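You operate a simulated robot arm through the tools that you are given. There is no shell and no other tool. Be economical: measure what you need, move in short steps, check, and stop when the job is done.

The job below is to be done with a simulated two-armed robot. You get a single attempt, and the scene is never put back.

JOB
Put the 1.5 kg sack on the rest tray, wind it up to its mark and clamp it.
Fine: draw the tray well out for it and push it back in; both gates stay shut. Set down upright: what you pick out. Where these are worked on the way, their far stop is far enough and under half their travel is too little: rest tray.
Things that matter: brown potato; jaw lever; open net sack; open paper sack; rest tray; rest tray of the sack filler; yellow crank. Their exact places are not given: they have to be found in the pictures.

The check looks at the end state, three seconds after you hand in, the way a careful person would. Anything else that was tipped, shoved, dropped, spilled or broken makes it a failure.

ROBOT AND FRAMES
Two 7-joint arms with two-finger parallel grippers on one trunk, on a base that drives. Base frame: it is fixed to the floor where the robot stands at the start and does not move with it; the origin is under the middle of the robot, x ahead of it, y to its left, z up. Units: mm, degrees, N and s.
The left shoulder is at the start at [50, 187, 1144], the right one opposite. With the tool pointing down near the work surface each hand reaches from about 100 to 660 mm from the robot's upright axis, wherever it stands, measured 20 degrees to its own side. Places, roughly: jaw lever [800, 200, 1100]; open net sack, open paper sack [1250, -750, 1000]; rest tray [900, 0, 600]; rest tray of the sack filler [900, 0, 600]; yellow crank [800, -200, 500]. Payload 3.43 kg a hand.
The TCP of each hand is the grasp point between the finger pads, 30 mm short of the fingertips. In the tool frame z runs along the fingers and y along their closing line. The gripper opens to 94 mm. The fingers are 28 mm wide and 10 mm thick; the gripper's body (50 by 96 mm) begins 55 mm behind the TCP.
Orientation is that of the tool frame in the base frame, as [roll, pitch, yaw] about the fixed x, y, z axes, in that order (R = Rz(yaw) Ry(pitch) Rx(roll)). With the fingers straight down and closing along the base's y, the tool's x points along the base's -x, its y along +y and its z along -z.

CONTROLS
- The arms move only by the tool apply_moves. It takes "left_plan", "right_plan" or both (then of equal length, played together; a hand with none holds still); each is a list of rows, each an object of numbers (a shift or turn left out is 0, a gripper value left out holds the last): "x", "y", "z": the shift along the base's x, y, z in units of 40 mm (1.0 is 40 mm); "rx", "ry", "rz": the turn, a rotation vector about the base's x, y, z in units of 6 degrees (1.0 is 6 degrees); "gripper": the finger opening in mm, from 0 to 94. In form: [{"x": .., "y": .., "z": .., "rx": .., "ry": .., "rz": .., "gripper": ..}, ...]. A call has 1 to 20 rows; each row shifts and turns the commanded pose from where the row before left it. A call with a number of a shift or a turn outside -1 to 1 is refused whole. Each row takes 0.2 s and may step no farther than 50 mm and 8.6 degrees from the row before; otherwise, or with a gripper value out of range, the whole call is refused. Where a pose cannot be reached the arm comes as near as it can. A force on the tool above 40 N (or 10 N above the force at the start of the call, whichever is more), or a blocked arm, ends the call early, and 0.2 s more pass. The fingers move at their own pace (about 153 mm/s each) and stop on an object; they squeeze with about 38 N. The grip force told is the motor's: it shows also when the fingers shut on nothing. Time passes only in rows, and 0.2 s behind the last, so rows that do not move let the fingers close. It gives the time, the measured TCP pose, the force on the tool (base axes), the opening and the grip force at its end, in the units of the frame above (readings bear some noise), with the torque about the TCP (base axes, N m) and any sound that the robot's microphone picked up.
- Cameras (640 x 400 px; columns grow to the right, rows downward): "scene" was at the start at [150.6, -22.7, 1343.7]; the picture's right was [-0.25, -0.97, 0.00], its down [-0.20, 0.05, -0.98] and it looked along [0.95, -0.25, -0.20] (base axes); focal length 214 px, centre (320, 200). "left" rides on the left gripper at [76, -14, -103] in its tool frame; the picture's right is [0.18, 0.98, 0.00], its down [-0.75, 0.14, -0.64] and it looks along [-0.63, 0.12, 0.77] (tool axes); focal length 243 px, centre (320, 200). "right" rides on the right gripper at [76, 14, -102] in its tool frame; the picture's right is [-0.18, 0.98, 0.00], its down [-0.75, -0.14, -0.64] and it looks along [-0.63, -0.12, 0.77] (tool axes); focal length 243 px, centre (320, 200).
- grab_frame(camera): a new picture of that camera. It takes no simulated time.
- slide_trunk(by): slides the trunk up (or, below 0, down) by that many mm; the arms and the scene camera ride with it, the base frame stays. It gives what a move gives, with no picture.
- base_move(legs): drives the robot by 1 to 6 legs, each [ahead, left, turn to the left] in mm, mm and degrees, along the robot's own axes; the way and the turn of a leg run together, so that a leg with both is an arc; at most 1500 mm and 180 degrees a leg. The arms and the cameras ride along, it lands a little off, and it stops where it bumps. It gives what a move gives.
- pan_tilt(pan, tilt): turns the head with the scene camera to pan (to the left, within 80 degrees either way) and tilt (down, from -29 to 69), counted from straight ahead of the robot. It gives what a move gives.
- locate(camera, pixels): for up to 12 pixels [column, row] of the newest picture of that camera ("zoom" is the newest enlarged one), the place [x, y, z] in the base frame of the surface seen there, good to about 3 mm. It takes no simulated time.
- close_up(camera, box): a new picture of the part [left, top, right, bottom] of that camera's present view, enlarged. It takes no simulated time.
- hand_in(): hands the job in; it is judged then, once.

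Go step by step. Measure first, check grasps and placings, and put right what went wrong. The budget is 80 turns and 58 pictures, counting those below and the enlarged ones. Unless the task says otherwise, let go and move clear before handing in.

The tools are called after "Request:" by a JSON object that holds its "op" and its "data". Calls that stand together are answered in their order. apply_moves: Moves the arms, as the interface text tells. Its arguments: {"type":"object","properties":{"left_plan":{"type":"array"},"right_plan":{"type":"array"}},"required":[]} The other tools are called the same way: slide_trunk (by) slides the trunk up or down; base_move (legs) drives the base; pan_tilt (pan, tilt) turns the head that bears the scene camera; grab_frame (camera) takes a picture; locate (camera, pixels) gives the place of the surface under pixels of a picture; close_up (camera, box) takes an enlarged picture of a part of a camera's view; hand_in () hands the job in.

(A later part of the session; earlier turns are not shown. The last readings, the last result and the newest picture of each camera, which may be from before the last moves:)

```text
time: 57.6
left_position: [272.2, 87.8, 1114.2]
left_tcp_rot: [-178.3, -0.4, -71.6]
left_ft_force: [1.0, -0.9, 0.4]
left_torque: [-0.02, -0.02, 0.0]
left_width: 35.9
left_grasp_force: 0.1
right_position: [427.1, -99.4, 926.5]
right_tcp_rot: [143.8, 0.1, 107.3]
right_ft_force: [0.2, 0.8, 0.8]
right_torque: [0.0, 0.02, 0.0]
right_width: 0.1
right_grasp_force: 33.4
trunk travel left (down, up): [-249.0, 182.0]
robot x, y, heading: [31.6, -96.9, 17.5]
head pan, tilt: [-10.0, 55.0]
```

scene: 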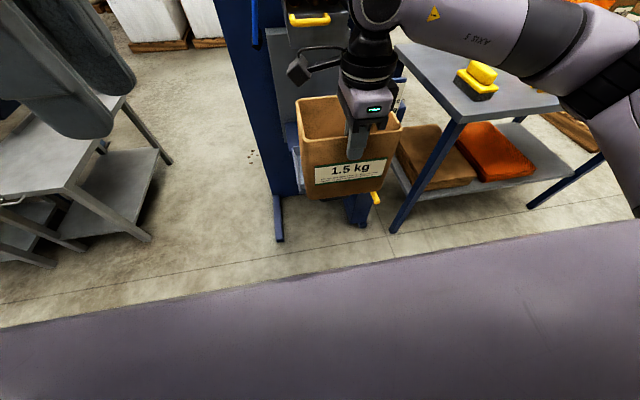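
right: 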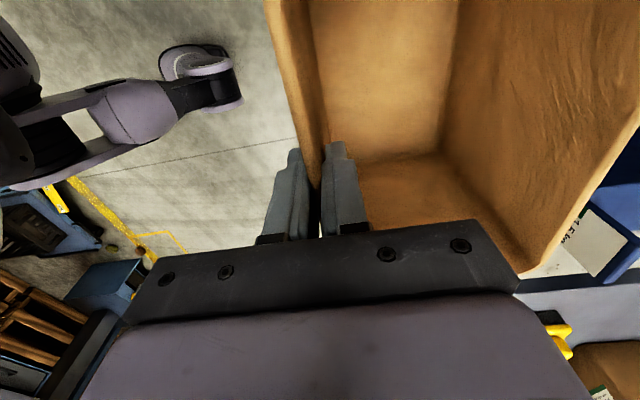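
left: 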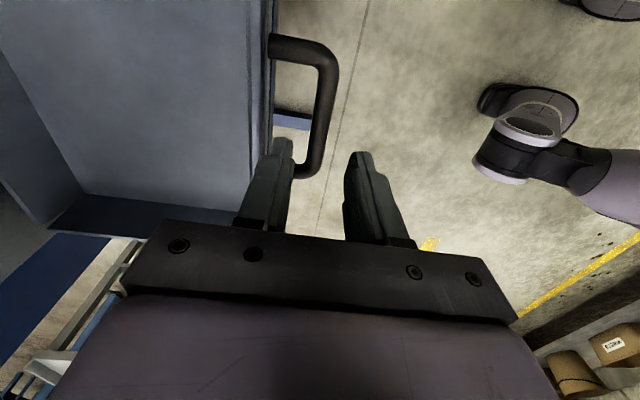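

The tool is tilted 36° forward. I lower it in front of the handle and bring it up to about 20 mm short of the bar.

Request:
{"op": "apply_moves", "data": {"right_plan": [{"z": -0.98}, {"z": -0.98}, {"z": -0.98}, {"z": -0.98}, {"z": -0.98}, {"z": -0.98}, {"z": -0.98}, {"z": -0.98}, {"x": 0.746, "y": 0.243}, {"x": 0.746, "y": 0.243}, {"x": 0.746, "y": 0.243}]}}

Request:
{"op": "grab_frame", "data": {"camera": "scene"}}

```text
time: 60.0
left_position: [272.5, 87.7, 1113.8]
left_tcp_rot: [-178.3, -0.4, -71.8]
left_ft_force: [-0.5, -0.1, 0.2]
left_torque: [-0.01, 0.0, 0.0]
left_width: 35.7
left_grasp_force: 0.1
right_position: [516.0, -71.2, 613.3]
right_tcp_rot: [144.0, 0.2, 107.3]
right_ft_force: [0.0, 0.1, 0.1]
right_torque: [0.02, 0.01, -0.01]
right_width: 0.0
right_grasp_force: 33.1
trunk travel left (down, up): [-249.0, 182.0]
robot x, y, heading: [32.8, -94.9, 17.4]
head pan, tilt: [-10.0, 55.0]
```

```text
34 pictures are left
```

scene: 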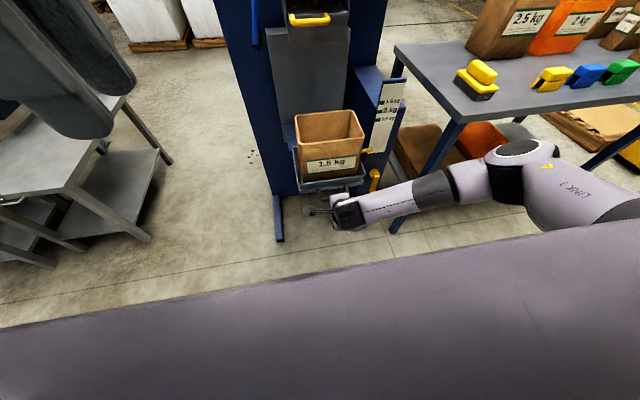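

The right forearm would sweep towards the scale post, so I will use the left arm, whose side is free. I withdraw the right arm, shift the robot 205 mm to the right.

Request:
{"op": "apply_moves", "data": {"right_plan": [{"x": -0.746, "y": -0.243}, {"x": -0.746, "y": -0.243}, {"x": -0.746, "y": -0.243}, {"z": 1}, {"z": 1}, {"z": 1}, {"z": 1}, {"z": 1}, {"z": 1}, {"z": 1}, {"z": 1}, {"z": 1}, {"z": 1}], "left_plan": [{"gripper": 0}, {}, {}, {"x": 0.7, "y": 0.21}, {"x": 0.7, "y": 0.21}, {"x": 0.7, "y": 0.21}, {"x": 0.7, "y": 0.21}, {"rx": 0.29, "ry": -0.957}, {"rx": 0.29, "ry": -0.957}, {"rx": 0.29, "ry": -0.957}, {"rx": 0.29, "ry": -0.957}, {"rx": 0.29, "ry": -0.957}, {"rx": 0.29, "ry": -0.957}]}}

Request:
{"op": "base_move", "data": {"legs": [[0, -205, 0]]}}

```text
time: 62.8
left_position: [384.6, 121.5, 1113.9]
left_tcp_rot: [-142.2, -1.2, -72.1]
left_ft_force: [-0.3, 0.5, 0.9]
left_torque: [0.01, 0.02, 0.02]
left_width: 0.0
left_grasp_force: 32.9
right_position: [425.6, -100.0, 1014.3]
right_tcp_rot: [144.1, 0.2, 107.3]
right_ft_force: [0.5, 0.1, 0.8]
right_torque: [0.01, -0.03, -0.03]
right_width: 0.1
right_grasp_force: 33.1
trunk travel left (down, up): [-249.0, 182.0]
robot x, y, heading: [37.6, -95.6, 17.3]
head pan, tilt: [-10.0, 55.0]
```

```text
time: 64.5
left_position: [445.3, -73.2, 1113.2]
left_tcp_rot: [-142.5, -1.2, -72.2]
left_ft_force: [-0.2, 0.1, -0.2]
left_torque: [0.01, -0.02, 0.03]
left_width: 0.2
left_grasp_force: 32.6
right_position: [487.0, -292.7, 1013.7]
right_tcp_rot: [144.1, 0.1, 107.4]
right_ft_force: [0.9, -0.2, -0.6]
right_torque: [0.0, 0.02, 0.02]
right_width: 0.0
right_grasp_force: 33.2
trunk travel left (down, up): [-249.0, 182.0]
robot x, y, heading: [90.0, -292.1, 17.7]
head pan, tilt: [-10.0, 55.0]
```

Left hand is at (445,-73), tilted and shut. I lower it to z≈612 in front of the handle and bring it near.

Request:
{"op": "apply_moves", "data": {"left_plan": [{"z": -0.964}, {"z": -0.964}, {"z": -0.964}, {"z": -0.964}, {"z": -0.964}, {"z": -0.964}, {"z": -0.964}, {"z": -0.964}, {"z": -0.964}, {"z": -0.964}, {"z": -0.964}, {"z": -0.964}, {"z": -0.964}, {"x": 0.6, "y": 0.0}, {"x": 0.6, "y": 0.03}, {"x": 0.58, "y": 0.04}]}}

Request:
{"op": "grab_frame", "data": {"camera": "scene"}}

```text
time: 67.9
left_position: [516.8, -71.6, 611.0]
left_tcp_rot: [-142.4, -1.1, -72.2]
left_ft_force: [0.0, 0.5, 0.0]
left_torque: [0.02, -0.02, 0.03]
left_width: 0.0
left_grasp_force: 33.4
right_position: [487.1, -293.5, 1013.7]
right_tcp_rot: [144.2, 0.1, 107.3]
right_ft_force: [0.3, 0.2, 0.1]
right_torque: [0.0, -0.02, -0.01]
right_width: 0.1
right_grasp_force: 33.2
trunk travel left (down, up): [-249.0, 182.0]
robot x, y, heading: [96.8, -290.0, 17.3]
head pan, tilt: [-10.0, 55.0]
```

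```text
33 pictures are left
```

scene: 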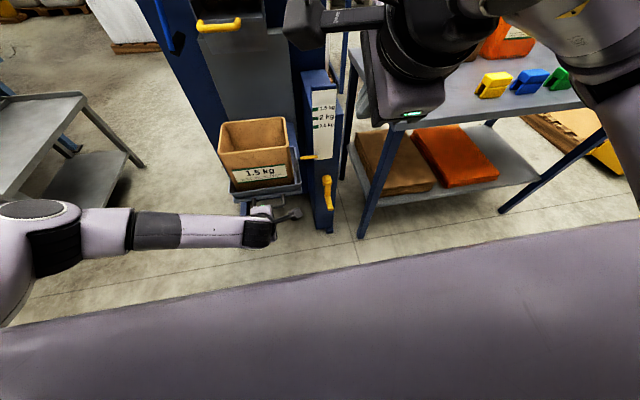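

The tilted hand stands before the bar, clear of the sack. I draw back 110 mm, drive the base 110 mm ahead, so that the arm can push the whole stroke gently.

Request:
{"op": "apply_moves", "data": {"left_plan": [{"x": -0.9, "y": -0.27}, {"x": -0.9, "y": -0.27}, {"x": -0.9, "y": -0.27}]}}

Request:
{"op": "base_move", "data": {"legs": [[108, 0, 0]]}}

```text
time: 68.7
left_position: [407.7, -103.6, 612.0]
left_tcp_rot: [-142.3, -1.2, -72.1]
left_ft_force: [-0.9, 0.5, 1.5]
left_torque: [0.02, -0.03, 0.0]
left_width: 0.1
left_grasp_force: 32.6
right_position: [487.4, -293.3, 1013.7]
right_tcp_rot: [143.9, 0.1, 107.2]
right_ft_force: [-0.5, 0.0, -0.7]
right_torque: [-0.02, -0.03, -0.01]
right_width: 0.0
right_grasp_force: 32.8
trunk travel left (down, up): [-249.0, 182.0]
robot x, y, heading: [94.2, -288.8, 17.5]
head pan, tilt: [-10.0, 55.0]
```

```text
time: 69.8
left_position: [511.2, -72.2, 612.8]
left_tcp_rot: [-142.3, -1.3, -72.2]
left_ft_force: [0.0, -0.6, 0.2]
left_torque: [0.02, 0.0, -0.01]
left_width: 0.0
left_grasp_force: 33.3
right_position: [590.2, -259.9, 1012.7]
right_tcp_rot: [144.1, 0.2, 107.2]
right_ft_force: [-0.1, 0.4, 0.0]
right_torque: [0.0, 0.01, 0.0]
right_width: 0.1
right_grasp_force: 33.1
trunk travel left (down, up): [-249.0, 182.0]
robot x, y, heading: [196.7, -257.0, 17.3]
head pan, tilt: [-10.0, 55.0]
```

Now I push along the slide in 13 mm steps.

Request:
{"op": "apply_moves", "data": {"left_plan": [{"x": 0.2, "y": 0.061}, {"x": 0.3, "y": 0.0915}, {"x": 0.31, "y": 0.0945}, {"x": 0.31, "y": 0.0945}, {"x": 0.31, "y": 0.0945}, {"x": 0.31, "y": 0.0945}, {"x": 0.31, "y": 0.0945}, {"x": 0.31, "y": 0.0945}, {"x": 0.31, "y": 0.0945}, {"x": 0.31, "y": 0.0945}, {"x": 0.31, "y": 0.0945}, {"x": 0.31, "y": 0.0945}]}}

Request:
{"op": "grab_frame", "data": {"camera": "scene"}}

```text
time: 72.5
left_position: [656.7, -27.4, 610.9]
left_tcp_rot: [-142.4, -1.2, -72.1]
left_ft_force: [-1.0, 0.4, -1.7]
left_torque: [-0.05, 0.05, 0.05]
left_width: 0.3
left_grasp_force: 32.9
right_position: [590.7, -261.1, 1014.1]
right_tcp_rot: [144.0, 0.1, 107.3]
right_ft_force: [0.7, 0.6, 0.5]
right_torque: [-0.01, 0.01, 0.01]
right_width: 0.1
right_grasp_force: 33.5
trunk travel left (down, up): [-249.0, 182.0]
robot x, y, heading: [196.1, -256.6, 17.5]
head pan, tilt: [-10.0, 55.0]
```

```text
32 pictures are left
```

scene: 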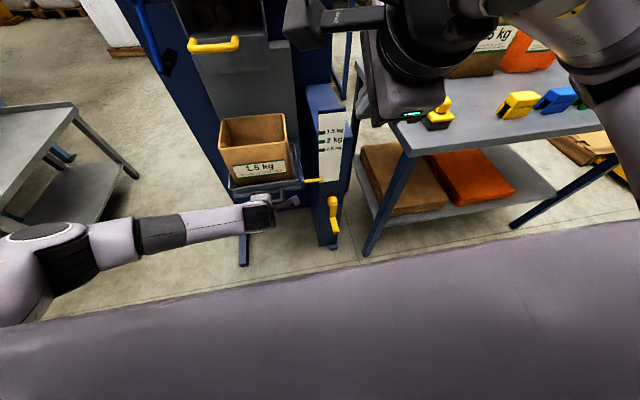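

The tray moves in with the sack upright. I push on to its inner stop.

Request:
{"op": "apply_moves", "data": {"left_plan": [{"x": 0.3, "y": 0.0915}, {"x": 0.3, "y": 0.0915}, {"x": 0.3, "y": 0.0915}, {"x": 0.3, "y": 0.0915}, {"x": 0.3, "y": 0.0915}, {"x": 0.2, "y": 0.061}, {"x": 0.15, "y": 0.046}, {"x": 0.15, "y": 0.046}, {"x": 0.1, "y": 0.03}, {"x": 0.1, "y": 0.03}]}}

Request:
{"op": "grab_frame", "data": {"camera": "scene"}}

```text
time: 74.7
left_position: [738.4, -3.1, 608.8]
left_tcp_rot: [-143.1, -1.2, -72.2]
left_ft_force: [-37.6, -8.8, -4.3]
left_torque: [0.05, -0.34, 0.12]
left_width: 0.2
left_grasp_force: 33.4
right_position: [589.4, -261.8, 1012.9]
right_tcp_rot: [144.0, 0.1, 107.2]
right_ft_force: [0.6, 0.4, 0.0]
right_torque: [-0.03, 0.02, -0.03]
right_width: 0.1
right_grasp_force: 33.2
trunk travel left (down, up): [-249.0, 182.0]
robot x, y, heading: [195.7, -260.1, 17.5]
head pan, tilt: [-10.0, 55.0]
```

```text
31 pictures are left
```

scene: 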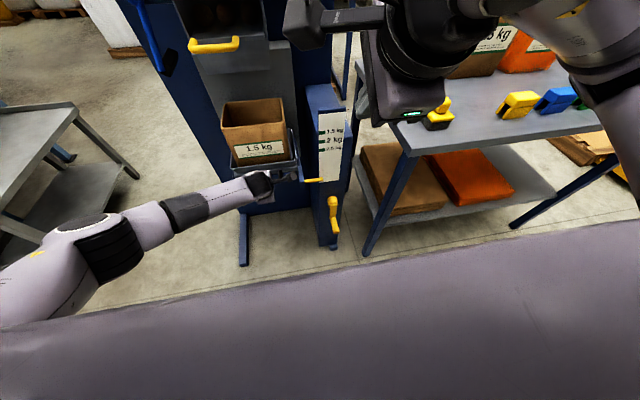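

The 38 N reaction at u≈706 shows the tray is at its inner stop. I draw the left hand back and up, then check from the scene camera.

Request:
{"op": "apply_moves", "data": {"left_plan": [{"x": -0.3, "y": -0.09}, {"x": -0.9, "y": -0.27}, {"x": -0.9, "y": -0.27}, {"x": -0.9, "y": -0.27}, {"x": -0.9, "y": -0.27}, {"x": -0.9, "y": -0.27}, {"z": 1}, {"z": 1}, {"z": 1}, {"z": 1}, {"z": 1}, {"z": 1}, {"z": 1}, {"z": 1}, {"y": 1}, {"y": 1}, {"y": 1}, {"y": 1}, {"y": 1}]}}

Request:
{"op": "close_up", "data": {"camera": "scene", "box": [200, 80, 380, 260]}}

```text
time: 78.7
left_position: [550.5, 143.1, 932.4]
left_tcp_rot: [-142.4, -1.2, -72.2]
left_ft_force: [1.1, 0.0, -0.4]
left_torque: [0.0, -0.04, 0.03]
left_width: 0.0
left_grasp_force: 32.4
right_position: [590.2, -261.3, 1013.5]
right_tcp_rot: [144.0, 0.1, 107.3]
right_ft_force: [0.5, 1.3, 0.8]
right_torque: [-0.02, 0.03, 0.01]
right_width: 0.0
right_grasp_force: 32.8
trunk travel left (down, up): [-249.0, 182.0]
robot x, y, heading: [197.1, -259.9, 17.4]
head pan, tilt: [-10.0, 55.0]
```

```text
2.22 times, centred on (290, 170) of scene
```

zoom: 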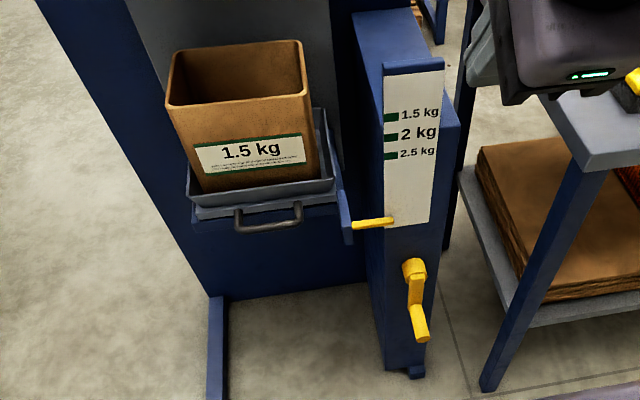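

The tray is fully in with the sack upright in it. Now I measure the crank (hub (413,267), grip (420,325)) and the pointer and marks.

Request:
{"op": "locate", "data": {"camera": "zoom", "pixels": [[413, 272], [408, 262], [415, 285], [415, 300], [411, 309], [420, 322], [425, 338], [418, 312], [372, 223], [390, 117], [390, 156], [270, 227]]}}

Request:
{"op": "close_up", "data": {"camera": "scene", "box": [290, 170, 370, 230]}}

```text
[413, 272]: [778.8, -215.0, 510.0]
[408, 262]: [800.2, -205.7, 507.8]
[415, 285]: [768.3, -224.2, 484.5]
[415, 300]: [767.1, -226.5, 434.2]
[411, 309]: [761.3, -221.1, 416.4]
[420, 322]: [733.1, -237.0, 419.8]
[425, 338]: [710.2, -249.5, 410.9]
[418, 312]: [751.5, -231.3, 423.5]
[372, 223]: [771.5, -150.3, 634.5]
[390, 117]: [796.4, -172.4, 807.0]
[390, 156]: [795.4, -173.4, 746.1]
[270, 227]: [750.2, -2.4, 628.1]
```

```text
6.67 times, centred on (330, 200) of scene
```

zoom: 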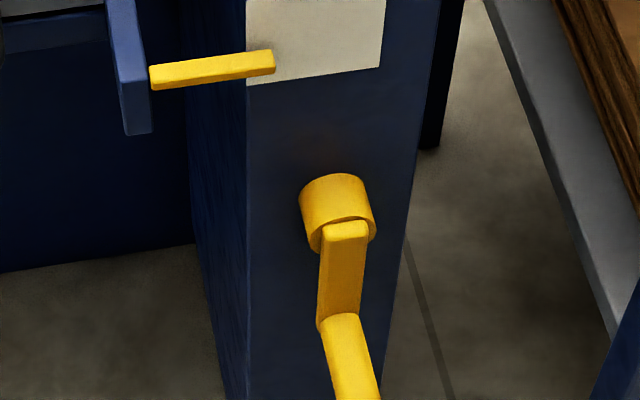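

Crank: hub axis about z 487, grip centre about z 407, v≈-441 (x 733,y -237), sticking out towards me by about 60 mm. I level the right hand to point straight at it, lower the trunk, and bring it near.

Request:
{"op": "apply_moves", "data": {"right_plan": [{"rx": 0.2924, "ry": -0.9563, "gripper": 60}, {"rx": 0.2924, "ry": -0.9563}, {"rx": 0.2924, "ry": -0.9563}, {"rx": 0.2924, "ry": -0.9563}, {"rx": 0.2924, "ry": -0.9563}, {"rx": 0.2924, "ry": -0.9563}, {"rx": 0.2924, "ry": -0.9563}, {"rx": 0.2924, "ry": -0.9563}, {"rx": 0.2924, "ry": -0.9563}]}}

Request:
{"op": "slide_trunk", "data": {"by": -200}}

```text
time: 80.7
left_position: [551.4, 143.8, 933.2]
left_tcp_rot: [-142.4, -1.2, -72.2]
left_ft_force: [-1.1, -0.2, 1.0]
left_torque: [-0.03, 0.02, 0.0]
left_width: 0.0
left_grasp_force: 33.0
right_position: [605.8, -233.3, 1020.0]
right_tcp_rot: [89.9, 0.2, 107.1]
right_ft_force: [0.2, -0.7, -0.1]
right_torque: [0.0, -0.03, 0.03]
right_width: 59.8
right_grasp_force: 0.1
right hand out of reach, approached as far as the arm can: row 5, 6, 7, 8
trunk travel left (down, up): [-249.0, 182.0]
robot x, y, heading: [196.3, -258.4, 17.5]
head pan, tilt: [-10.0, 55.0]
```

```text
time: 82.8
left_position: [551.1, 142.4, 733.9]
left_tcp_rot: [-142.3, -1.3, -72.3]
left_ft_force: [0.1, -0.6, -0.3]
left_torque: [-0.02, 0.03, -0.01]
left_width: 0.1
left_grasp_force: 32.2
right_position: [607.2, -233.1, 819.9]
right_tcp_rot: [89.9, 0.4, 107.1]
right_ft_force: [-0.8, -0.3, 0.4]
right_torque: [-0.04, 0.0, -0.01]
right_width: 59.9
right_grasp_force: 0.1
trunk travel left (down, up): [-49.0, 382.0]
robot x, y, heading: [200.0, -257.5, 17.4]
head pan, tilt: [-10.0, 55.0]
```

The hand points level at the filler. I bring it down in front of the crank grip and look.

Request:
{"op": "apply_moves", "data": {"right_plan": [{"x": 0.32, "y": -0.26, "z": -0.8}, {"x": 0.32, "y": -0.26, "z": -0.8}, {"x": 0.3, "y": -0.26, "z": -0.8}, {"z": -0.98}, {"z": -0.98}, {"z": -0.98}, {"z": -0.98}, {"z": -0.98}, {"z": -0.98}, {"z": -0.98}, {"z": -0.98}]}}

Request:
{"op": "grab_frame", "data": {"camera": "right"}}

Request:
{"op": "grab_frame", "data": {"camera": "scene"}}

```text
time: 85.2
left_position: [551.6, 142.2, 732.6]
left_tcp_rot: [-142.5, -1.2, -72.2]
left_ft_force: [0.0, -0.9, -0.1]
left_torque: [0.0, 0.01, 0.0]
left_width: 0.0
left_grasp_force: 32.2
right_position: [586.9, -133.7, 558.3]
right_tcp_rot: [90.3, 0.4, 106.8]
right_ft_force: [0.6, -0.1, -0.4]
right_torque: [-0.04, -0.01, -0.03]
right_width: 60.2
right_grasp_force: 0.0
right hand out of reach, approached as far as the arm can: row 3, 4, 5, 6, 7, 8, 9, 10, 11
trunk travel left (down, up): [-49.0, 382.0]
robot x, y, heading: [196.9, -254.5, 17.4]
head pan, tilt: [-10.0, 55.0]
```

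```text
28 pictures are left
```

right: 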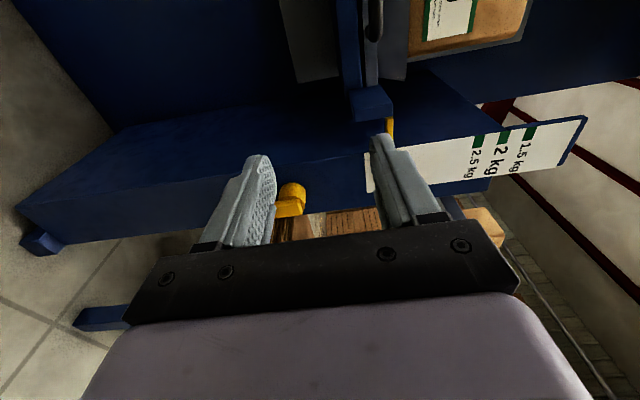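

```text
27 pictures are left
```

scene: 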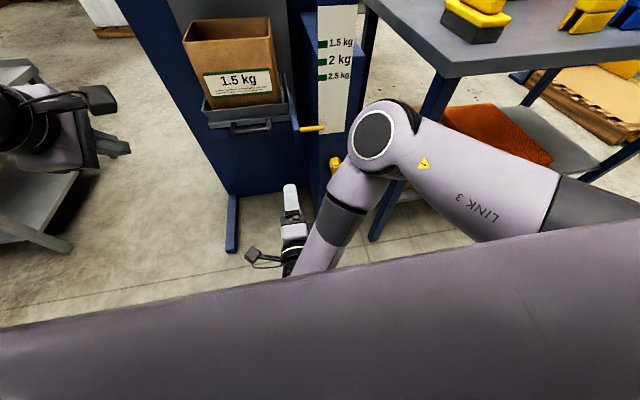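

The arm is folded too tightly to go there; the robot stands too close. I back off 150 mm and lower the trunk a bit more before reaching again.

Request:
{"op": "base_move", "data": {"legs": [[-150, 0, 0]]}}

Request:
{"op": "slide_trunk", "data": {"by": -45}}

```text
time: 86.6
left_position: [408.3, 99.6, 733.4]
left_tcp_rot: [-142.4, -1.2, -72.1]
left_ft_force: [-0.1, -0.5, -0.5]
left_torque: [0.03, 0.0, -0.01]
left_width: 0.1
left_grasp_force: 33.0
right_position: [445.3, -177.9, 558.3]
right_tcp_rot: [90.3, 0.4, 106.7]
right_ft_force: [-0.6, 0.5, 0.0]
right_torque: [0.0, 0.0, 0.03]
right_width: 60.1
right_grasp_force: 0.0
trunk travel left (down, up): [-49.0, 382.0]
robot x, y, heading: [56.4, -299.9, 17.4]
head pan, tilt: [-10.0, 55.0]
```

```text
time: 87.5
left_position: [408.7, 98.2, 686.5]
left_tcp_rot: [-142.4, -1.2, -72.2]
left_ft_force: [0.7, 0.1, -0.4]
left_torque: [0.0, 0.01, -0.02]
left_width: 0.0
left_grasp_force: 32.5
right_position: [450.5, -177.3, 515.1]
right_tcp_rot: [89.6, 0.5, 106.5]
right_ft_force: [-0.4, 0.0, -0.2]
right_torque: [-0.03, 0.02, -0.01]
right_width: 60.1
right_grasp_force: 0.0
trunk travel left (down, up): [-4.0, 427.0]
robot x, y, heading: [57.7, -301.2, 17.5]
head pan, tilt: [-10.0, 55.0]
```

Now the right hand goes forward to the pre-grasp place before the crank grip.

Request:
{"op": "apply_moves", "data": {"right_plan": [{"x": 0.8125, "y": -0.3625}, {"x": 0.8125, "y": -0.3625}, {"x": 0.8125, "y": -0.3625}, {"x": 0.8125, "y": -0.3625}, {"x": 0.8125, "y": -0.3625}, {"x": 0.8125, "y": -0.3625}, {"z": -0.9}, {"z": -0.9}, {"z": -0.9}]}}

Request:
{"op": "grab_frame", "data": {"camera": "scene"}}

```text
time: 89.5
left_position: [408.6, 97.5, 688.3]
left_tcp_rot: [-142.5, -1.2, -72.1]
left_ft_force: [-0.5, 0.1, 0.4]
left_torque: [-0.01, 0.01, 0.02]
left_width: 0.1
left_grasp_force: 32.7
right_position: [552.6, -144.5, 540.7]
right_tcp_rot: [90.6, 0.4, 106.2]
right_ft_force: [0.3, 0.0, 0.4]
right_torque: [0.04, 0.0, 0.03]
right_width: 60.2
right_grasp_force: 0.0
right hand out of reach, approached as far as the arm can: row 1, 2, 3, 4, 5, 6, 7, 8, 9
trunk travel left (down, up): [-4.0, 427.0]
robot x, y, heading: [56.7, -299.6, 17.7]
head pan, tilt: [-10.0, 55.0]
```

```text
26 pictures are left
```

scene: 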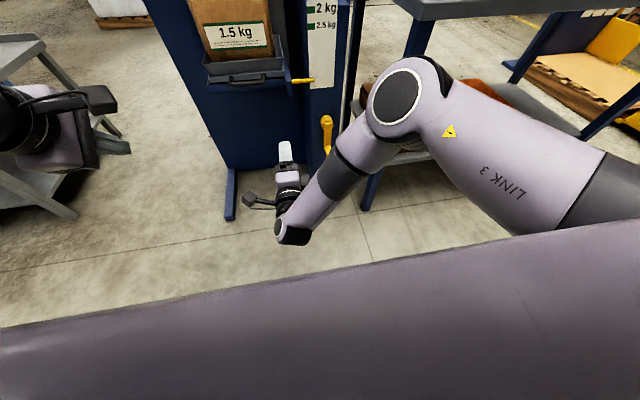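

In this folded posture the level hand cannot get there. I will instead grip the crank with the hand leaning 30° from straight down, fingers closing sideways; I raise the trunk and turn the hand back to that.

Request:
{"op": "slide_trunk", "data": {"by": 200}}

Request:
{"op": "apply_moves", "data": {"right_plan": [{"rx": -0.2924, "ry": 0.9563, "z": 0.5}, {"rx": -0.2924, "ry": 0.9563, "z": 0.5}, {"rx": -0.2924, "ry": 0.9563, "z": 0.5}, {"rx": -0.2924, "ry": 0.9563, "z": 0.5}, {"rx": -0.2924, "ry": 0.9563}, {"rx": -0.2924, "ry": 0.9563}, {"rx": -0.2924, "ry": 0.9563}, {"rx": -0.2924, "ry": 0.9563}, {"rx": -0.2924, "ry": 0.9563}, {"rx": -0.2924, "ry": 0.9563}]}}

```text
time: 91.6
left_position: [408.8, 98.8, 886.9]
left_tcp_rot: [-142.4, -1.3, -72.2]
left_ft_force: [0.2, -0.3, 1.1]
left_torque: [0.0, 0.0, 0.02]
left_width: 0.2
left_grasp_force: 33.2
right_position: [551.2, -144.7, 738.9]
right_tcp_rot: [90.7, 0.4, 106.3]
right_ft_force: [0.1, -0.1, 0.2]
right_torque: [0.01, -0.04, 0.02]
right_width: 59.9
right_grasp_force: 0.1
trunk travel left (down, up): [-204.0, 227.0]
robot x, y, heading: [54.6, -301.4, 17.4]
head pan, tilt: [-10.0, 55.0]
```

```text
time: 93.8
left_position: [408.2, 98.7, 887.6]
left_tcp_rot: [-142.4, -1.1, -72.1]
left_ft_force: [0.0, -0.8, 0.5]
left_torque: [0.01, 0.01, 0.01]
left_width: 0.1
left_grasp_force: 33.1
right_position: [553.0, -144.5, 820.2]
right_tcp_rot: [150.8, 0.7, 107.0]
right_ft_force: [0.9, 0.1, -0.6]
right_torque: [-0.01, -0.02, -0.02]
right_width: 60.1
right_grasp_force: 0.1
trunk travel left (down, up): [-204.0, 227.0]
robot x, y, heading: [58.4, -301.9, 17.3]
head pan, tilt: [-10.0, 55.0]
```

Tilt is back to 30°. I turn the hand a quarter about its own axis so that the fingers close sideways, moving to the right over the crank's line.

Request:
{"op": "apply_moves", "data": {"right_plan": [{"rx": -0.478, "ry": -0.146, "rz": 0.866, "x": 0.068, "y": -0.223}, {"rx": -0.478, "ry": -0.146, "rz": 0.866, "x": 0.068, "y": -0.223}, {"rx": -0.478, "ry": -0.146, "rz": 0.866, "x": 0.068, "y": -0.223}, {"rx": -0.478, "ry": -0.146, "rz": 0.866, "x": 0.068, "y": -0.223}, {"rx": -0.478, "ry": -0.146, "rz": 0.866, "x": 0.068, "y": -0.223}, {"rx": -0.478, "ry": -0.146, "rz": 0.866, "x": 0.068, "y": -0.223}, {"rx": -0.478, "ry": -0.146, "rz": 0.866, "x": 0.068, "y": -0.223}, {"rx": -0.478, "ry": -0.146, "rz": 0.866, "x": 0.068, "y": -0.223}, {"rx": -0.478, "ry": -0.146, "rz": 0.866, "x": 0.068, "y": -0.223}, {"rx": -0.478, "ry": -0.146, "rz": 0.866, "x": 0.068, "y": -0.223}, {"rx": -0.478, "ry": -0.146, "rz": 0.866, "x": 0.068, "y": -0.223}, {"rx": -0.478, "ry": -0.146, "rz": 0.866, "x": 0.068, "y": -0.223}, {"rx": -0.478, "ry": -0.146, "rz": 0.866, "x": 0.068, "y": -0.223}, {"rx": -0.478, "ry": -0.146, "rz": 0.866, "x": 0.068, "y": -0.223}, {"rx": -0.478, "ry": -0.146, "rz": 0.866, "x": 0.068, "y": -0.223}]}}

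Request:
{"op": "slide_trunk", "data": {"by": -200}}

```text
time: 97.0
left_position: [407.4, 98.2, 888.9]
left_tcp_rot: [-142.4, -1.2, -72.0]
left_ft_force: [-0.4, -0.1, 0.6]
left_torque: [0.01, 0.02, -0.01]
left_width: 0.0
left_grasp_force: 32.9
right_position: [591.5, -278.8, 820.0]
right_tcp_rot: [-179.0, 30.7, -162.3]
right_ft_force: [0.3, 0.3, 1.0]
right_torque: [-0.03, 0.02, 0.01]
right_width: 60.1
right_grasp_force: 0.0
trunk travel left (down, up): [-204.0, 227.0]
robot x, y, heading: [56.6, -303.2, 17.4]
head pan, tilt: [-10.0, 55.0]
```

```text
time: 99.2
left_position: [408.6, 97.6, 688.0]
left_tcp_rot: [-142.4, -1.2, -72.0]
left_ft_force: [0.3, -0.4, -0.6]
left_torque: [0.03, -0.03, 0.02]
left_width: 0.0
left_grasp_force: 32.9
right_position: [592.9, -279.3, 620.2]
right_tcp_rot: [-179.1, 30.7, -162.5]
right_ft_force: [-0.7, 0.4, 0.3]
right_torque: [0.0, 0.01, 0.03]
right_width: 60.1
right_grasp_force: 0.1
trunk travel left (down, up): [-4.0, 427.0]
robot x, y, heading: [55.3, -301.0, 17.5]
head pan, tilt: [-10.0, 55.0]
```

The hand now leans 30° with fingers closing sideways, in line with the crank (v≈-440). I drive 80 mm ahead, lower the hand above the grip, and look.

Request:
{"op": "base_move", "data": {"legs": [[80, 0, 0]]}}

Request:
{"op": "apply_moves", "data": {"right_plan": [{"z": -0.9}, {"z": -0.9}, {"z": -0.7}]}}

Request:
{"op": "grab_frame", "data": {"camera": "right"}}

Request:
{"op": "grab_frame", "data": {"camera": "scene"}}

```text
time: 100.3
left_position: [482.8, 122.6, 688.3]
left_tcp_rot: [-142.4, -1.2, -72.1]
left_ft_force: [0.2, -0.2, -0.4]
left_torque: [0.01, 0.02, 0.02]
left_width: 0.0
left_grasp_force: 33.2
right_position: [667.3, -255.4, 619.8]
right_tcp_rot: [-179.1, 30.7, -162.6]
right_ft_force: [0.5, 0.3, 1.1]
right_torque: [-0.01, 0.04, 0.0]
right_width: 59.8
right_grasp_force: 0.1
trunk travel left (down, up): [-4.0, 427.0]
robot x, y, heading: [132.5, -279.6, 17.3]
head pan, tilt: [-10.0, 55.0]
```

```text
time: 101.1
left_position: [483.8, 122.1, 687.9]
left_tcp_rot: [-142.4, -1.2, -72.2]
left_ft_force: [0.2, -1.0, 0.2]
left_torque: [0.0, 0.01, 0.01]
left_width: 0.0
left_grasp_force: 33.5
right_position: [668.5, -255.3, 521.0]
right_tcp_rot: [-179.1, 30.7, -162.5]
right_ft_force: [0.5, -0.2, 0.0]
right_torque: [0.0, 0.01, 0.02]
right_width: 59.9
right_grasp_force: 0.2
trunk travel left (down, up): [-4.0, 427.0]
robot x, y, heading: [129.5, -273.9, 17.4]
head pan, tilt: [-10.0, 55.0]
```

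```text
25 pictures are left
```

right: 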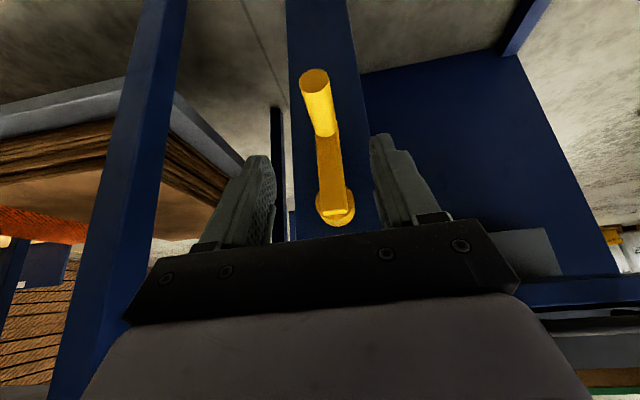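

```text
24 pictures are left
```

scene: 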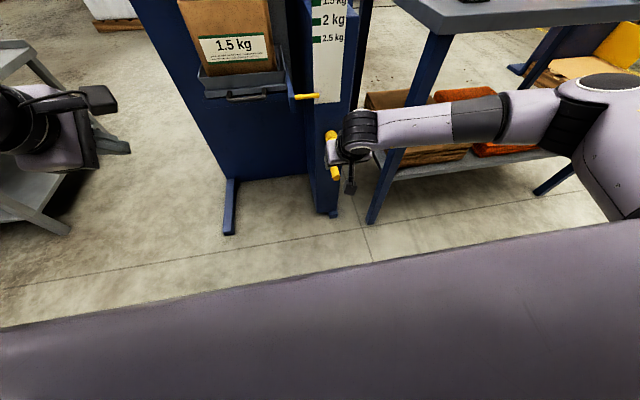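

Clear view in the right camera: grip end at (314,82), hub at (337,205). I measure them.

Request:
{"op": "locate", "data": {"camera": "right", "pixels": [[314, 82], [310, 105], [328, 105], [320, 115], [327, 133], [330, 160], [320, 205], [354, 205], [337, 222], [338, 190], [302, 85], [328, 85]]}}

```text
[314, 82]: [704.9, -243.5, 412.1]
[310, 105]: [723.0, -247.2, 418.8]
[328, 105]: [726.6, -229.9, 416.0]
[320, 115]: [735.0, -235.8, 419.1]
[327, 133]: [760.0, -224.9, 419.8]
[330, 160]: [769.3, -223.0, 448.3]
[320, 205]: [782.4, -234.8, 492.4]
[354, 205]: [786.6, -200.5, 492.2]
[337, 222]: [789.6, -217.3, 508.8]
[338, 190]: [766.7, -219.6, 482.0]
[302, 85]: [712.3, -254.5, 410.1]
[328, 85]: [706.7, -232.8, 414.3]
```

Grip axis at v≈-440, z≈408; hub at z≈489, so radius ≈81. I lower in front of it, go forward 53 mm with the fingers either side, and close.

Request:
{"op": "apply_moves", "data": {"right_plan": [{"z": -0.94}, {"z": -0.94}, {"z": -0.94}, {"x": 0.634, "y": 0.19}, {"x": 0.634, "y": 0.19}, {"gripper": 0}, {}, {}]}}

Request:
{"op": "grab_frame", "data": {"camera": "right"}}

```text
time: 102.9
left_position: [484.4, 120.9, 688.3]
left_tcp_rot: [-142.5, -1.2, -72.2]
left_ft_force: [-0.4, -0.1, 0.2]
left_torque: [-0.01, 0.01, 0.0]
left_width: 0.1
left_grasp_force: 33.2
right_position: [720.4, -242.4, 407.2]
right_tcp_rot: [-178.9, 30.7, -162.7]
right_ft_force: [3.4, -12.3, -0.1]
right_torque: [0.13, -0.08, 0.71]
right_width: 30.1
right_grasp_force: 44.5
trunk travel left (down, up): [-4.0, 427.0]
robot x, y, heading: [130.8, -277.9, 17.4]
head pan, tilt: [-10.0, 55.0]
```

```text
23 pictures are left
```

right: 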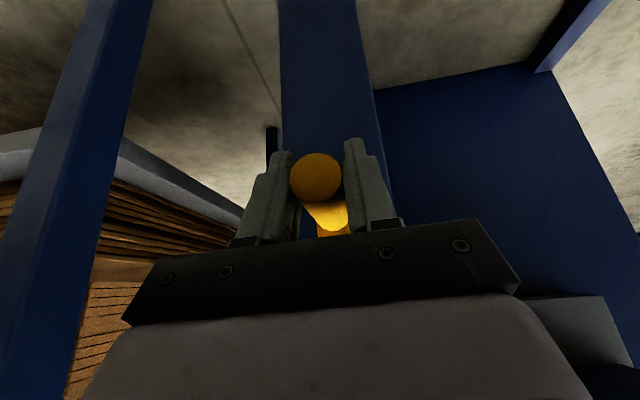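

The grip is held (30 mm). I try a quarter turn clockwise as I see it (first to the left, then up) and watch forces and pointer.

Request:
{"op": "apply_moves", "data": {"right_plan": [{"x": -0.155, "y": 0.507, "z": 0.07}, {"x": -0.145, "y": 0.473, "z": 0.205}, {"x": -0.124, "y": 0.406, "z": 0.325}, {"x": -0.095, "y": 0.311, "z": 0.425}, {"x": -0.06, "y": 0.196, "z": 0.495}, {"x": -0.02, "y": 0.067, "z": 0.53}]}}

Request:
{"op": "grab_frame", "data": {"camera": "scene"}}

```text
time: 103.2
left_position: [483.7, 120.7, 688.6]
left_tcp_rot: [-142.4, -1.3, -72.3]
left_ft_force: [0.5, -0.2, 0.1]
left_torque: [-0.02, 0.02, 0.02]
left_width: 0.1
left_grasp_force: 32.8
right_position: [719.5, -241.5, 406.7]
right_tcp_rot: [-177.3, 30.6, -162.6]
right_ft_force: [-2.4, -5.0, 5.9]
right_torque: [-0.05, -0.14, 1.06]
right_width: 30.4
right_grasp_force: 44.9
trunk travel left (down, up): [-4.0, 427.0]
robot x, y, heading: [130.4, -280.6, 17.5]
head pan, tilt: [-10.0, 55.0]
stopped in row 1 (right hand): the force on the tool passed its limit (the readings are from after the stop); the commanded pose is now the measured one
```

```text
22 pictures are left
```

scene: 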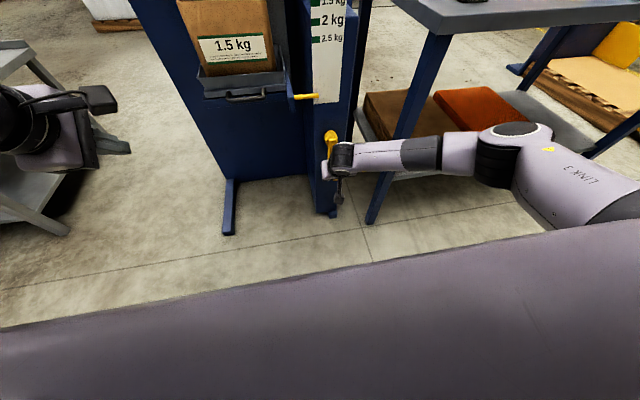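

Blocked at once, so clockwise is against the lower stop. I try the other way: first to the right, then up.

Request:
{"op": "apply_moves", "data": {"right_plan": [{"x": 0.155, "y": -0.507, "z": 0.07}, {"x": 0.145, "y": -0.473, "z": 0.205}, {"x": 0.124, "y": -0.406, "z": 0.325}, {"x": 0.095, "y": -0.311, "z": 0.425}, {"x": 0.06, "y": -0.196, "z": 0.495}, {"x": 0.02, "y": -0.067, "z": 0.53}]}}

Request:
{"op": "close_up", "data": {"camera": "scene", "box": [190, 0, 430, 200]}}

```text
time: 104.6
left_position: [484.4, 120.0, 687.3]
left_tcp_rot: [-142.5, -1.2, -72.4]
left_ft_force: [0.0, 0.4, -0.2]
left_torque: [-0.01, 0.0, -0.01]
left_width: 0.0
left_grasp_force: 33.3
right_position: [745.0, -320.4, 487.7]
right_tcp_rot: [-177.5, 30.3, -162.9]
right_ft_force: [-2.4, 13.2, -11.5]
right_torque: [-0.07, -0.4, -0.17]
right_width: 29.8
right_grasp_force: 44.8
trunk travel left (down, up): [-4.0, 427.0]
robot x, y, heading: [128.4, -278.4, 17.4]
head pan, tilt: [-10.0, 55.0]
```

```text
2.00 times, centred on (310, 100) of scene
```

zoom: 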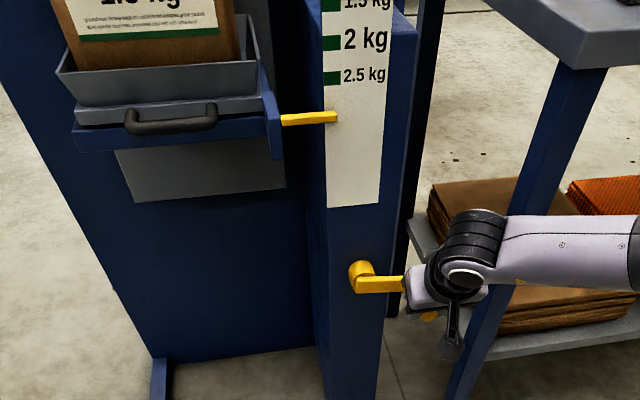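

The pointer (330,117) rose clearly with one quarter turn. I measure it.

Request:
{"op": "locate", "data": {"camera": "zoom", "pixels": [[310, 120], [333, 117], [331, 77], [330, 41], [330, 6], [165, 125], [378, 285], [360, 270]]}}

```text
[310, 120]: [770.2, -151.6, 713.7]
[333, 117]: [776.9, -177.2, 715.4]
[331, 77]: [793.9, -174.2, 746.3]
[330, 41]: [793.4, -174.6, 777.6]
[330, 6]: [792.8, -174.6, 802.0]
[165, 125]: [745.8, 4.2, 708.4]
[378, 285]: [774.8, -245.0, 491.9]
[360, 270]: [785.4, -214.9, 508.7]
```

80 mm for 90°, so about 0.89 mm per degree; the 1.5 kg mark at z≈805 needs about 100° more. I turn on by 75° and check.

Request:
{"op": "apply_moves", "data": {"right_plan": [{"x": -0.03, "y": 0.1, "z": 0.53}, {"x": -0.06, "y": 0.196, "z": 0.495}, {"x": -0.095, "y": 0.311, "z": 0.425}, {"x": -0.124, "y": 0.406, "z": 0.325}, {"x": -0.145, "y": 0.473, "z": 0.205}]}}

Request:
{"op": "pan_tilt", "data": {"pan": -5, "tilt": 35}}

Request:
{"op": "close_up", "data": {"camera": "scene", "box": [180, 60, 400, 240]}}

```text
time: 105.5
left_position: [485.2, 118.2, 688.3]
left_tcp_rot: [-142.2, -1.2, -72.4]
left_ft_force: [-0.3, 0.0, -0.7]
left_torque: [-0.04, 0.02, 0.02]
left_width: 0.0
left_grasp_force: 33.2
right_position: [740.7, -306.5, 548.6]
right_tcp_rot: [-175.8, 30.3, -163.2]
right_ft_force: [-1.7, -4.8, 8.3]
right_torque: [-0.56, 1.21, 1.64]
right_width: 27.1
right_grasp_force: 44.7
trunk travel left (down, up): [-4.0, 427.0]
robot x, y, heading: [134.3, -280.0, 17.0]
head pan, tilt: [-10.0, 55.0]
stopped in row 4 (right hand): the force on the tool passed its limit (the readings are from after the stop); the commanded pose is now the measured one
```

```text
time: 106.3
left_position: [485.1, 118.7, 688.5]
left_tcp_rot: [-142.2, -1.2, -72.4]
left_ft_force: [-0.9, 0.4, 0.0]
left_torque: [-0.03, 0.0, -0.02]
left_width: 0.3
left_grasp_force: 33.0
right_position: [741.1, -307.2, 547.8]
right_tcp_rot: [-176.1, 30.3, -163.5]
right_ft_force: [-6.5, -7.3, 10.2]
right_torque: [-0.22, 0.27, 1.6]
right_width: 27.2
right_grasp_force: 45.1
trunk travel left (down, up): [-4.0, 427.0]
robot x, y, heading: [134.7, -281.9, 17.2]
head pan, tilt: [-5.0, 35.0]
```

```text
2.22 times, centred on (290, 150) of scene
```

zoom: 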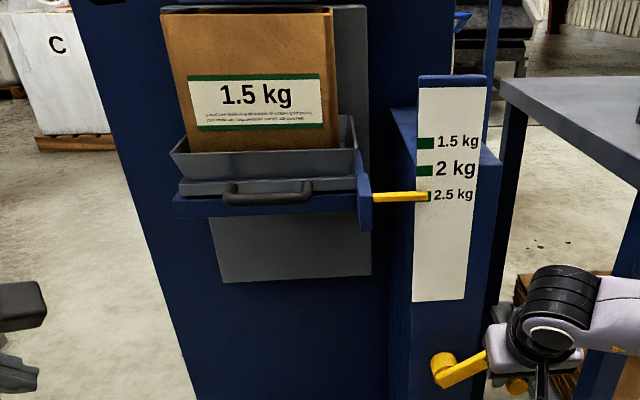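

The pointer has reached about the 2.5 kg mark, but the grip has slid towards the fingertips (knob lies below the TCP). The crank should hold itself, so I open a little, and look where the knob is to re-grip.

Request:
{"op": "apply_moves", "data": {"right_plan": [{"gripper": 58}, {}, {}]}}

Request:
{"op": "grab_frame", "data": {"camera": "right"}}

Request:
{"op": "close_up", "data": {"camera": "scene", "box": [270, 80, 390, 240]}}

```text
time: 107.1
left_position: [485.9, 119.4, 688.6]
left_tcp_rot: [-142.4, -1.2, -72.4]
left_ft_force: [-0.4, -0.7, 0.9]
left_torque: [0.03, -0.02, -0.01]
left_width: 0.1
left_grasp_force: 32.9
right_position: [740.8, -307.1, 548.0]
right_tcp_rot: [-176.0, 30.3, -163.5]
right_ft_force: [0.2, -0.3, 0.8]
right_torque: [-0.01, -0.01, 0.02]
right_width: 57.7
right_grasp_force: 0.1
trunk travel left (down, up): [-4.0, 427.0]
robot x, y, heading: [128.1, -282.1, 17.0]
head pan, tilt: [-5.0, 35.0]
```

```text
19 pictures are left
```

right: 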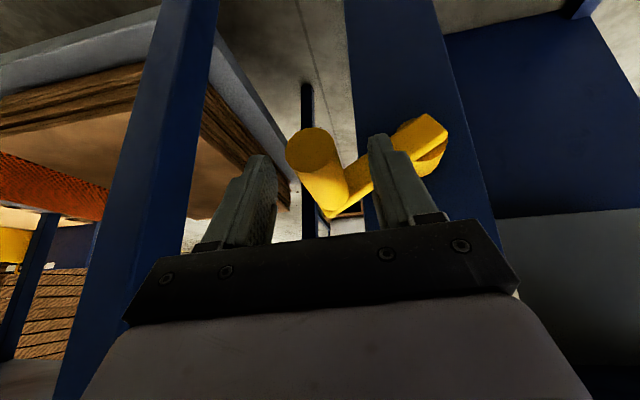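

```text
2.50 times, centred on (330, 160) of scene
```

zoom: 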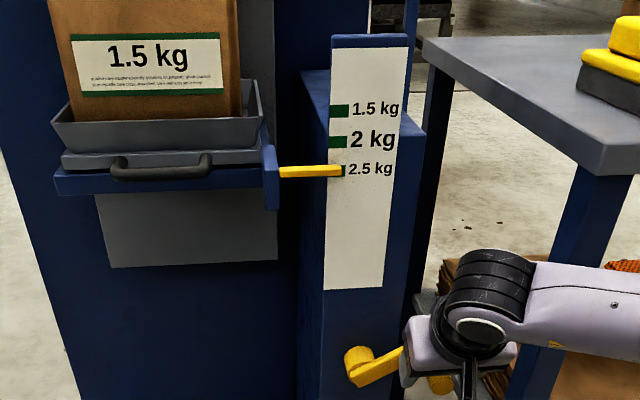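

The crank holds itself. I measure the knob from the right picture and the pointer from the enlarged one.

Request:
{"op": "locate", "data": {"camera": "right", "pixels": [[308, 150], [312, 130], [320, 165], [325, 190], [335, 200], [345, 180], [295, 175], [430, 120]]}}

Request:
{"op": "locate", "data": {"camera": "zoom", "pixels": [[300, 172], [338, 170], [338, 110], [338, 142], [356, 360]]}}

```text
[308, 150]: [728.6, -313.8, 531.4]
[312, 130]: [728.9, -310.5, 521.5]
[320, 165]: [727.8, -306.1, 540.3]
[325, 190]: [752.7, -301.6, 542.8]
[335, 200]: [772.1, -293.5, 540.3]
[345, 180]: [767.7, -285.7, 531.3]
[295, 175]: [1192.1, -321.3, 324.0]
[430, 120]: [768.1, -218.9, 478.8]
```

```text
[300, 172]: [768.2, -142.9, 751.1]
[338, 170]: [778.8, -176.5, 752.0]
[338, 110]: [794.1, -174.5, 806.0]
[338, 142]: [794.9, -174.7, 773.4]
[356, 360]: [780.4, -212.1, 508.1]
```

Pointer at z 751.5, knob axis at about v -512, z 529 (120° round). I lower the hand so the knob sits well inside the fingers, re-grip and turn 30° more.

Request:
{"op": "apply_moves", "data": {"right_plan": [{"z": -0.6, "y": -0.03}, {"gripper": 0}, {}, {}, {"x": -0.061, "y": 0.198, "z": 0.3}, {"x": -0.075, "y": 0.244, "z": 0.255}, {"x": -0.087, "y": 0.284, "z": 0.208}]}}

Request:
{"op": "close_up", "data": {"camera": "scene", "box": [270, 80, 390, 240]}}

```text
time: 108.7
left_position: [484.6, 117.6, 687.8]
left_tcp_rot: [-142.4, -1.1, -72.3]
left_ft_force: [0.0, 0.3, 0.2]
left_torque: [-0.01, -0.01, 0.01]
left_width: 0.0
left_grasp_force: 33.2
right_position: [729.2, -277.6, 553.0]
right_tcp_rot: [-176.0, 30.0, -163.4]
right_ft_force: [-18.9, -17.4, -6.0]
right_torque: [-0.07, -0.49, 0.62]
right_width: 30.2
right_grasp_force: 44.9
trunk travel left (down, up): [-4.0, 427.0]
robot x, y, heading: [127.4, -276.6, 16.9]
head pan, tilt: [-5.0, 35.0]
```

```text
2.50 times, centred on (330, 160) of scene
```

zoom: 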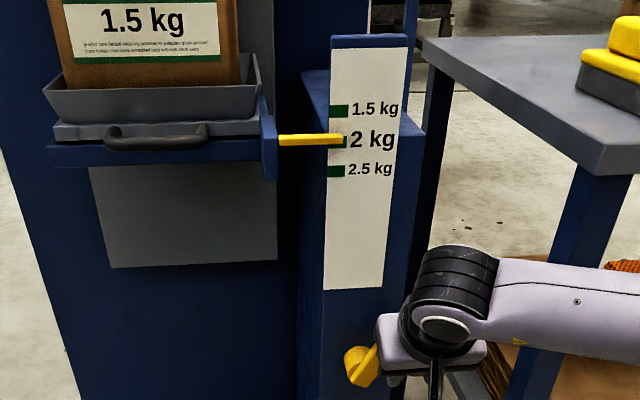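

The pointer is now near the 2 kg mark (≈779). About 28° more; I turn 20° and measure.

Request:
{"op": "apply_moves", "data": {"right_plan": [{"x": -0.096, "y": 0.313, "z": 0.153}, {"x": -0.102, "y": 0.335, "z": 0.093}]}}

Request:
{"op": "close_up", "data": {"camera": "scene", "box": [270, 80, 390, 240]}}

Request:
{"op": "locate", "data": {"camera": "zoom", "pixels": [[300, 116], [336, 112], [333, 112], [338, 104], [338, 118], [300, 110], [300, 108]]}}

```text
time: 109.3
left_position: [485.9, 118.7, 688.1]
left_tcp_rot: [-142.3, -1.1, -72.4]
left_ft_force: [0.4, 0.4, 0.7]
left_torque: [0.0, 0.03, -0.01]
left_width: 0.1
left_grasp_force: 33.2
right_position: [721.8, -254.4, 560.2]
right_tcp_rot: [-175.7, 29.8, -163.4]
right_ft_force: [-21.8, -18.9, -14.4]
right_torque: [0.1, -1.03, 0.65]
right_width: 30.1
right_grasp_force: 44.9
trunk travel left (down, up): [-4.0, 427.0]
robot x, y, heading: [130.5, -280.5, 17.0]
head pan, tilt: [-5.0, 35.0]
```

```text
2.50 times, centred on (330, 160) of scene
```

zoom: 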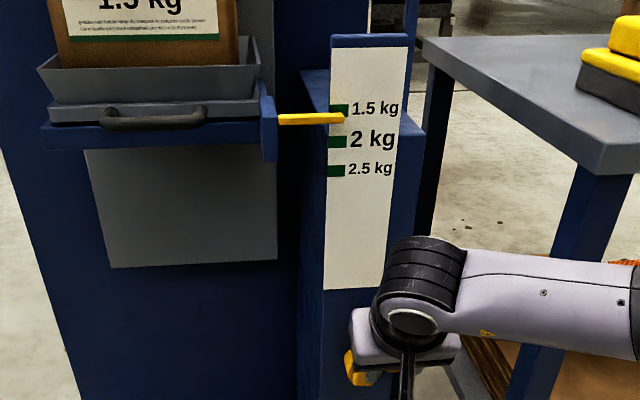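

```text
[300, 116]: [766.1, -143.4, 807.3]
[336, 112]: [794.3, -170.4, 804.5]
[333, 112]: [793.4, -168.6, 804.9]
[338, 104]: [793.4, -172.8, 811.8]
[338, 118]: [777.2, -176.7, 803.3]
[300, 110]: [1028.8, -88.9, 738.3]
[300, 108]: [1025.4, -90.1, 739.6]
```

Pointer nearly there. I measure its face more finely in a tighter view.

Request:
{"op": "close_up", "data": {"camera": "scene", "box": [310, 115, 358, 145]}}

```text
13.33 times, centred on (334, 130) of scene
```

zoom: 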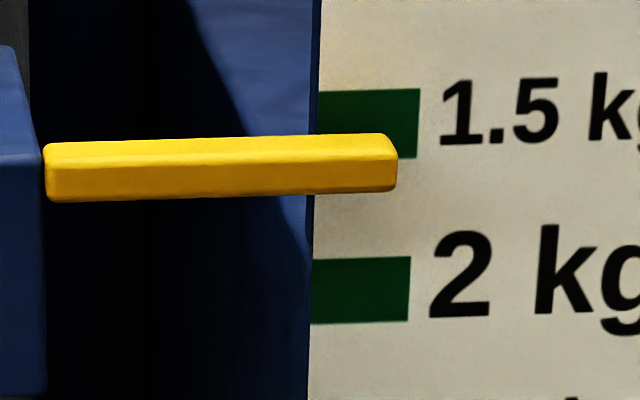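

Request:
{"op": "locate", "data": {"camera": "zoom", "pixels": [[330, 136], [330, 148], [330, 158], [330, 172], [330, 190], [410, 92], [410, 122], [410, 154], [400, 261], [400, 290], [400, 318], [370, 165]]}}

```text
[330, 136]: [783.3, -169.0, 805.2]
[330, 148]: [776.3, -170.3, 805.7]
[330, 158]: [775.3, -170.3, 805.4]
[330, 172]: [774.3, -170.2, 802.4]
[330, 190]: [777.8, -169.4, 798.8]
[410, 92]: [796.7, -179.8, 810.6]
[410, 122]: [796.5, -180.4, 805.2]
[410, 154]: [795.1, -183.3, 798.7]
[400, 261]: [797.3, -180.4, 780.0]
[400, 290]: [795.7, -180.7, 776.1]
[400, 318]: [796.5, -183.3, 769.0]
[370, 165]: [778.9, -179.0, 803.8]
```

Pointer centre ≈802, mark centre ≈804.8: 3 mm short. I turn about 3.5° more, then let go and re-measure.

Request:
{"op": "apply_moves", "data": {"right_plan": [{"x": -0.037, "y": 0.12, "z": 0.01}, {}]}}

Request:
{"op": "apply_moves", "data": {"right_plan": [{"gripper": 58}, {}, {}]}}

Request:
{"op": "close_up", "data": {"camera": "scene", "box": [310, 115, 358, 145]}}

Request:
{"op": "locate", "data": {"camera": "zoom", "pixels": [[330, 120], [330, 130], [330, 140], [330, 150], [330, 160], [330, 170], [330, 180], [410, 92], [410, 154]]}}

```text
time: 109.9
left_position: [486.4, 118.8, 688.1]
left_tcp_rot: [-142.3, -1.0, -72.4]
left_ft_force: [-0.3, 0.9, 0.2]
left_torque: [0.0, -0.01, 0.01]
left_width: 0.0
left_grasp_force: 32.7
right_position: [722.3, -251.1, 560.4]
right_tcp_rot: [-175.6, 29.7, -163.4]
right_ft_force: [-21.1, -21.7, -12.8]
right_torque: [-0.08, -0.8, 0.91]
right_width: 30.4
right_grasp_force: 45.1
trunk travel left (down, up): [-4.0, 427.0]
robot x, y, heading: [131.0, -280.0, 16.9]
head pan, tilt: [-5.0, 35.0]
```

```text
time: 110.7
left_position: [485.6, 118.5, 687.9]
left_tcp_rot: [-142.4, -1.2, -72.4]
left_ft_force: [-0.3, 0.5, -0.4]
left_torque: [0.05, 0.02, -0.01]
left_width: 0.0
left_grasp_force: 32.7
right_position: [722.6, -248.6, 565.2]
right_tcp_rot: [-176.1, 30.4, -163.5]
right_ft_force: [-0.3, -0.1, -0.6]
right_torque: [-0.02, -0.05, 0.04]
right_width: 58.0
right_grasp_force: 0.1
trunk travel left (down, up): [-4.0, 427.0]
robot x, y, heading: [127.1, -279.1, 17.3]
head pan, tilt: [-5.0, 35.0]
```

```text
13.33 times, centred on (334, 130) of scene
```

zoom: 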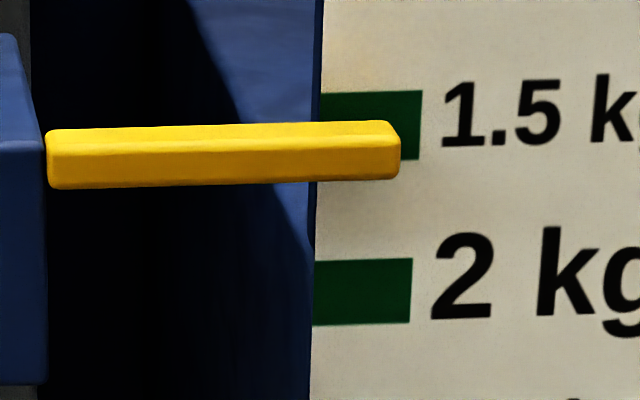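

```text
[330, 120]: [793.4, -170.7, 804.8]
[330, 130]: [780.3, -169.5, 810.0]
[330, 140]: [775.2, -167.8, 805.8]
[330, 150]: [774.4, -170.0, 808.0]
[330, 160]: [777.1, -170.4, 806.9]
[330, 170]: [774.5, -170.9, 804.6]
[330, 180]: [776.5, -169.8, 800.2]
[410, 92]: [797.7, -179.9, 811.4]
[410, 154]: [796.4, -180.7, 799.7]
```

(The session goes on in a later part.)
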